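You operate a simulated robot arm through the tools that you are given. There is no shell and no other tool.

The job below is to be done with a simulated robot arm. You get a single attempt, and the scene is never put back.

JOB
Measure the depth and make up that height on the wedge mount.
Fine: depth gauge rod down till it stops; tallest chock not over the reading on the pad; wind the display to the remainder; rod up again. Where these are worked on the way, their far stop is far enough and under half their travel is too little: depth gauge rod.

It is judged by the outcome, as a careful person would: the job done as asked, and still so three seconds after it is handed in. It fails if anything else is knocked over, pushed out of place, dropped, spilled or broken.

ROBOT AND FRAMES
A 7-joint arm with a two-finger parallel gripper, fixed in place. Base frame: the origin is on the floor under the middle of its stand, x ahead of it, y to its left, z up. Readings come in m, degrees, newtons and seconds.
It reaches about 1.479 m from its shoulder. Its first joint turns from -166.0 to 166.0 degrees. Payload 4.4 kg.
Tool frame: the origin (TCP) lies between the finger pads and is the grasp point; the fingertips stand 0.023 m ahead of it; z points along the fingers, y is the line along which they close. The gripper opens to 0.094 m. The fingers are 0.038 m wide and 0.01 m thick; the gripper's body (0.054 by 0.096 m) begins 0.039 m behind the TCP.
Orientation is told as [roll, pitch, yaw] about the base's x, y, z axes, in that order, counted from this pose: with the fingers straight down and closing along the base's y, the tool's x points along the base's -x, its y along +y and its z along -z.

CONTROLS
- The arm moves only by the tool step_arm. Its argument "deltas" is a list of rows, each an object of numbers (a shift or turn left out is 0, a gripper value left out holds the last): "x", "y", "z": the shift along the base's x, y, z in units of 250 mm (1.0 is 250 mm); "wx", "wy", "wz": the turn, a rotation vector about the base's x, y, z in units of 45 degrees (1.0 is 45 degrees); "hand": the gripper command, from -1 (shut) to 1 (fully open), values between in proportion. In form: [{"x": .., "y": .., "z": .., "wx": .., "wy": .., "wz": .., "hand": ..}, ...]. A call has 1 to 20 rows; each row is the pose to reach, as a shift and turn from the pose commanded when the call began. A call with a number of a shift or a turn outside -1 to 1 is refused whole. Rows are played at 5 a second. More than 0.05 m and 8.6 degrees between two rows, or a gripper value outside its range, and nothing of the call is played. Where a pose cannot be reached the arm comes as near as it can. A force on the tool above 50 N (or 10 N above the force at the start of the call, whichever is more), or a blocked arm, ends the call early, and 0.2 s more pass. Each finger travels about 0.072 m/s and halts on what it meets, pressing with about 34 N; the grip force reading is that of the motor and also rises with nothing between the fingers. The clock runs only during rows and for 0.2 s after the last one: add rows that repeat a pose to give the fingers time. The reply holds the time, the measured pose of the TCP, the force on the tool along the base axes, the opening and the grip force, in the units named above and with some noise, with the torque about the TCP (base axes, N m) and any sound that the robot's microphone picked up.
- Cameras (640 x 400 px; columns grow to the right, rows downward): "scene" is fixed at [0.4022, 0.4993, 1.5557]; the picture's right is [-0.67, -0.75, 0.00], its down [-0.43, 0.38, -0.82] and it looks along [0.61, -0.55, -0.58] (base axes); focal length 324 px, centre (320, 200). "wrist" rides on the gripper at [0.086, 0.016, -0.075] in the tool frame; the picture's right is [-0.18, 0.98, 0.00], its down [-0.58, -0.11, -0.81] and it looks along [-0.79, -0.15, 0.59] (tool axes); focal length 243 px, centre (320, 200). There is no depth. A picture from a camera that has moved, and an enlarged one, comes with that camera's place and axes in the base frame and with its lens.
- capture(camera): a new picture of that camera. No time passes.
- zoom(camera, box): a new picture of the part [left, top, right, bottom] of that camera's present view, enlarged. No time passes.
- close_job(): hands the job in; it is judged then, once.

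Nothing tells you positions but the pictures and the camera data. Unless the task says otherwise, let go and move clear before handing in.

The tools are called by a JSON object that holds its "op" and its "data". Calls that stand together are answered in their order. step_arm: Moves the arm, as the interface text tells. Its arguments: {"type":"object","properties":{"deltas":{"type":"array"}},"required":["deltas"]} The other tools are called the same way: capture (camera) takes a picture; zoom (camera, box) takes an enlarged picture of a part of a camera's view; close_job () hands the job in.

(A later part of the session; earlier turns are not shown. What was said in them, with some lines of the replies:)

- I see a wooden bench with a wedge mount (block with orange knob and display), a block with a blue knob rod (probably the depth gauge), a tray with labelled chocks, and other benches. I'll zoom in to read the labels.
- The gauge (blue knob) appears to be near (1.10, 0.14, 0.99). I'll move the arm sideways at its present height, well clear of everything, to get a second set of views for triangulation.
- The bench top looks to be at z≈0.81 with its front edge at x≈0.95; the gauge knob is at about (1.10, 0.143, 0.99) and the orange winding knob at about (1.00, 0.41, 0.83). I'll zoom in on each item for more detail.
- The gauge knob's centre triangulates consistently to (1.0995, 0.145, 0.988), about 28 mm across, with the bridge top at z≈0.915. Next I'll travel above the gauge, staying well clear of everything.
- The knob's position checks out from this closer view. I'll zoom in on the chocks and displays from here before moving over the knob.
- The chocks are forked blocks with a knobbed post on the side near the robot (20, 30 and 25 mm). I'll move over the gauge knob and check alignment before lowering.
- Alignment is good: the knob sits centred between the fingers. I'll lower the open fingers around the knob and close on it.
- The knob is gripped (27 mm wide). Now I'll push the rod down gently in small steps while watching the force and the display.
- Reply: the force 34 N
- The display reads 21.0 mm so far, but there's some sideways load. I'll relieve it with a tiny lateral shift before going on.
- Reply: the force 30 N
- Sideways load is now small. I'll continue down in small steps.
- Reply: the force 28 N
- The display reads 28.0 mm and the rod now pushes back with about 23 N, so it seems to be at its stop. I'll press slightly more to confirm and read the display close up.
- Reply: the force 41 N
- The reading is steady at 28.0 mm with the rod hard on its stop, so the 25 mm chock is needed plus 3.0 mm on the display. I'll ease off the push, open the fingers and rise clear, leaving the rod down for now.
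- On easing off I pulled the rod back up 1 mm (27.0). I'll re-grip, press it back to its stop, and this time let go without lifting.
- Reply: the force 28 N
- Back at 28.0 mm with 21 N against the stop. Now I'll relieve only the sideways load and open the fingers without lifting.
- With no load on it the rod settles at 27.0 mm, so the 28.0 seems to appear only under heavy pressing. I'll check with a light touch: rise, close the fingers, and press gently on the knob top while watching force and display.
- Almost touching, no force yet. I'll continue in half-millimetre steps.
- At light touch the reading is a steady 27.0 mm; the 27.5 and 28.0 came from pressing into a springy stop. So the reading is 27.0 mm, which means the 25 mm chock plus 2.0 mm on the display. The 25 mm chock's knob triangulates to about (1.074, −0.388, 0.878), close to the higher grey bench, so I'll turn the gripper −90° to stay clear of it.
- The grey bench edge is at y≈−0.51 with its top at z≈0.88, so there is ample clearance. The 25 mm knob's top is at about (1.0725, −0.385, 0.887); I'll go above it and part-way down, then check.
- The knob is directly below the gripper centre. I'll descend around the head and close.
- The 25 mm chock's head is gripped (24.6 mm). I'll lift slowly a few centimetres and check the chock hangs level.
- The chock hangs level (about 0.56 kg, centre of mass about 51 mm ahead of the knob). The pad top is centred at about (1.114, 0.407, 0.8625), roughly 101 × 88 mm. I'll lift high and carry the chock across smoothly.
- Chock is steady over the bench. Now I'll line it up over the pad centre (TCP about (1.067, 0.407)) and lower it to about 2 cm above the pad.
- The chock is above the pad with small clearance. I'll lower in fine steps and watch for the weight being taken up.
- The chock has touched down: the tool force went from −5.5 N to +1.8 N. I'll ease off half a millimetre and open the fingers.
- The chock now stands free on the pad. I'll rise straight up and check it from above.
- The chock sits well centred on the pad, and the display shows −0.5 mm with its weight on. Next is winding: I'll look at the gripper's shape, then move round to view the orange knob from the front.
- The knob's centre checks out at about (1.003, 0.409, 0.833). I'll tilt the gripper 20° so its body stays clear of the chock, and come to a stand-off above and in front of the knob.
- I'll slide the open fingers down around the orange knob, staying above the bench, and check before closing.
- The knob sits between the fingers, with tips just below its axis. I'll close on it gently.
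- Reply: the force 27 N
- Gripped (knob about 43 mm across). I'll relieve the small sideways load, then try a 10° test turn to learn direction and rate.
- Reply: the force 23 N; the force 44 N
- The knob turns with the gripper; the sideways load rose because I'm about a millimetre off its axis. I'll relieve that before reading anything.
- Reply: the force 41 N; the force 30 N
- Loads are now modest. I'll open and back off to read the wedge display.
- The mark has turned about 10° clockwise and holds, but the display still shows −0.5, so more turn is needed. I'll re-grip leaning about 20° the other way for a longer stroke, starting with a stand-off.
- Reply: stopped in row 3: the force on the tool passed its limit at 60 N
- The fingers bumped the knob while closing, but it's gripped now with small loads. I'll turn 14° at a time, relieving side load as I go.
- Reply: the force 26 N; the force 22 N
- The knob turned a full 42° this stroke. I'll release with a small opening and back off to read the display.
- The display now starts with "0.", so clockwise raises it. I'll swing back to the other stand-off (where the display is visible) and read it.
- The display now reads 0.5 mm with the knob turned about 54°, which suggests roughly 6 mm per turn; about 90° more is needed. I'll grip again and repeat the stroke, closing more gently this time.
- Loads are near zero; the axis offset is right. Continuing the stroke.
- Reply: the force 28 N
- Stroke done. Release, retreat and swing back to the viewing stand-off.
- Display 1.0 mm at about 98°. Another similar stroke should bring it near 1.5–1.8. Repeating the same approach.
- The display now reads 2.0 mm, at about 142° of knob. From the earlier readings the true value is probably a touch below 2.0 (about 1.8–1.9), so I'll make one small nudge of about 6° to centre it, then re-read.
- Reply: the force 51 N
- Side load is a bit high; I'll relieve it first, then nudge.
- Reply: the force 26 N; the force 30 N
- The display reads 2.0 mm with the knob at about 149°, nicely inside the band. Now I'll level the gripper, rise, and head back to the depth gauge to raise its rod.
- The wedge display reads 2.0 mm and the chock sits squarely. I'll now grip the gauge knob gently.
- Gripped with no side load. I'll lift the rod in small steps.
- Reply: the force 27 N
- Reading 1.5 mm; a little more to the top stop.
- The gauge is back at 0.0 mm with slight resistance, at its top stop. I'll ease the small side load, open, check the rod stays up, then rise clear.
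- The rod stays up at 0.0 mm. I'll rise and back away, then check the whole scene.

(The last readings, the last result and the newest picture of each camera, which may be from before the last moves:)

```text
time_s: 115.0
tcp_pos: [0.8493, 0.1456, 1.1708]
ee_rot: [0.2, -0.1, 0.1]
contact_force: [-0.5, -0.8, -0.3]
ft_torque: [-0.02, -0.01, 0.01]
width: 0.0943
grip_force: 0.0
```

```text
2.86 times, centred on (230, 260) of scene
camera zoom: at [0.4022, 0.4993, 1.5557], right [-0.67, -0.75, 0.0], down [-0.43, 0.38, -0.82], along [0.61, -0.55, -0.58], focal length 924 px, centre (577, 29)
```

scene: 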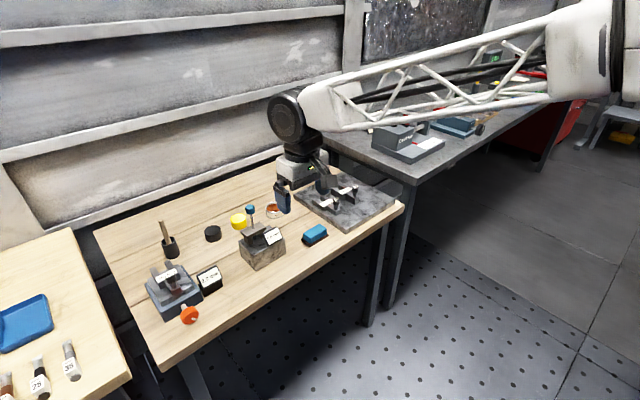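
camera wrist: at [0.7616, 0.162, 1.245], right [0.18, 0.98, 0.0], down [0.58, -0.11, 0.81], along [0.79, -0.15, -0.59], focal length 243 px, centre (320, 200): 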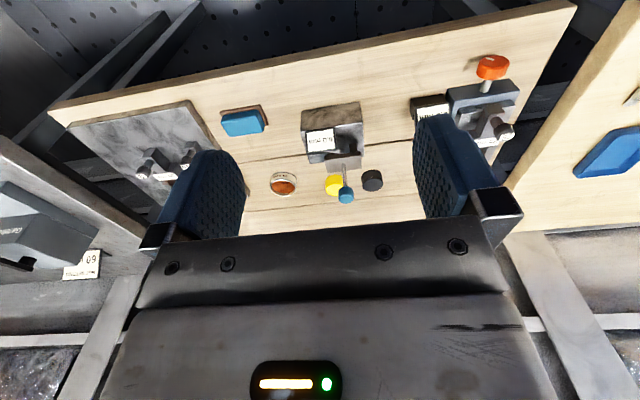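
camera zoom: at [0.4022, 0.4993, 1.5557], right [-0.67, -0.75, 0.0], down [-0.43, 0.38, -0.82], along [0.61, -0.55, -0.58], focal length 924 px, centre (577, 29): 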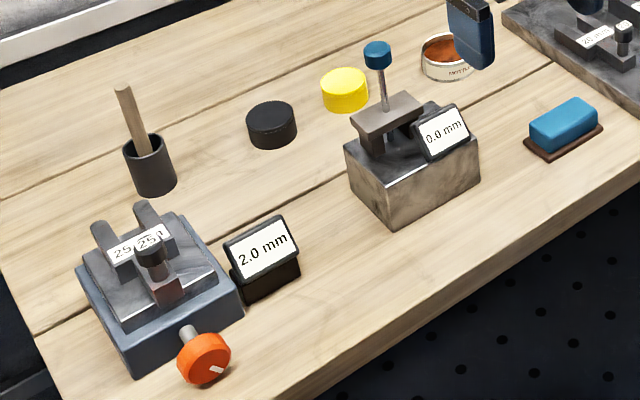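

The final state looks right. The 25 mm chock is on the pad, the wedge display reads 2.0 mm (25 + 2.0 = 27.0 mm), and the gauge rod is up at 0.0 mm. Everything else is where it started and the arm is clear, so I'm handing in.

{"op": "close_job", "data": {}}

```text
The job is handed in.
```

The job is handed in. The depth gauge read 27.0 mm, and that height is made up on the wedge mount with the 25 mm chock plus 2.0 mm on the display.

- **Reading:** The rod's stop is springy. The display crept to 27.5 and 28.0 mm when pressed hard, but read a steady 27.0 mm at light touch and when released, so I used 27.0 mm.
- **Chock:** The 25 mm chock is centred on the pad. Its ends overhang the pad front and back by about a centimetre.
- **Display:** It reads 2.0 mm with the chock's weight on. It shows only half-millimetre steps. From the knob angle I estimate the true value is between about 1.9 and 2.2 mm.
- **Rod:** It is back up at its top stop and reads 0.0 mm.

In the last pictures nothing else on the bench had moved, and the arm was open and clear.
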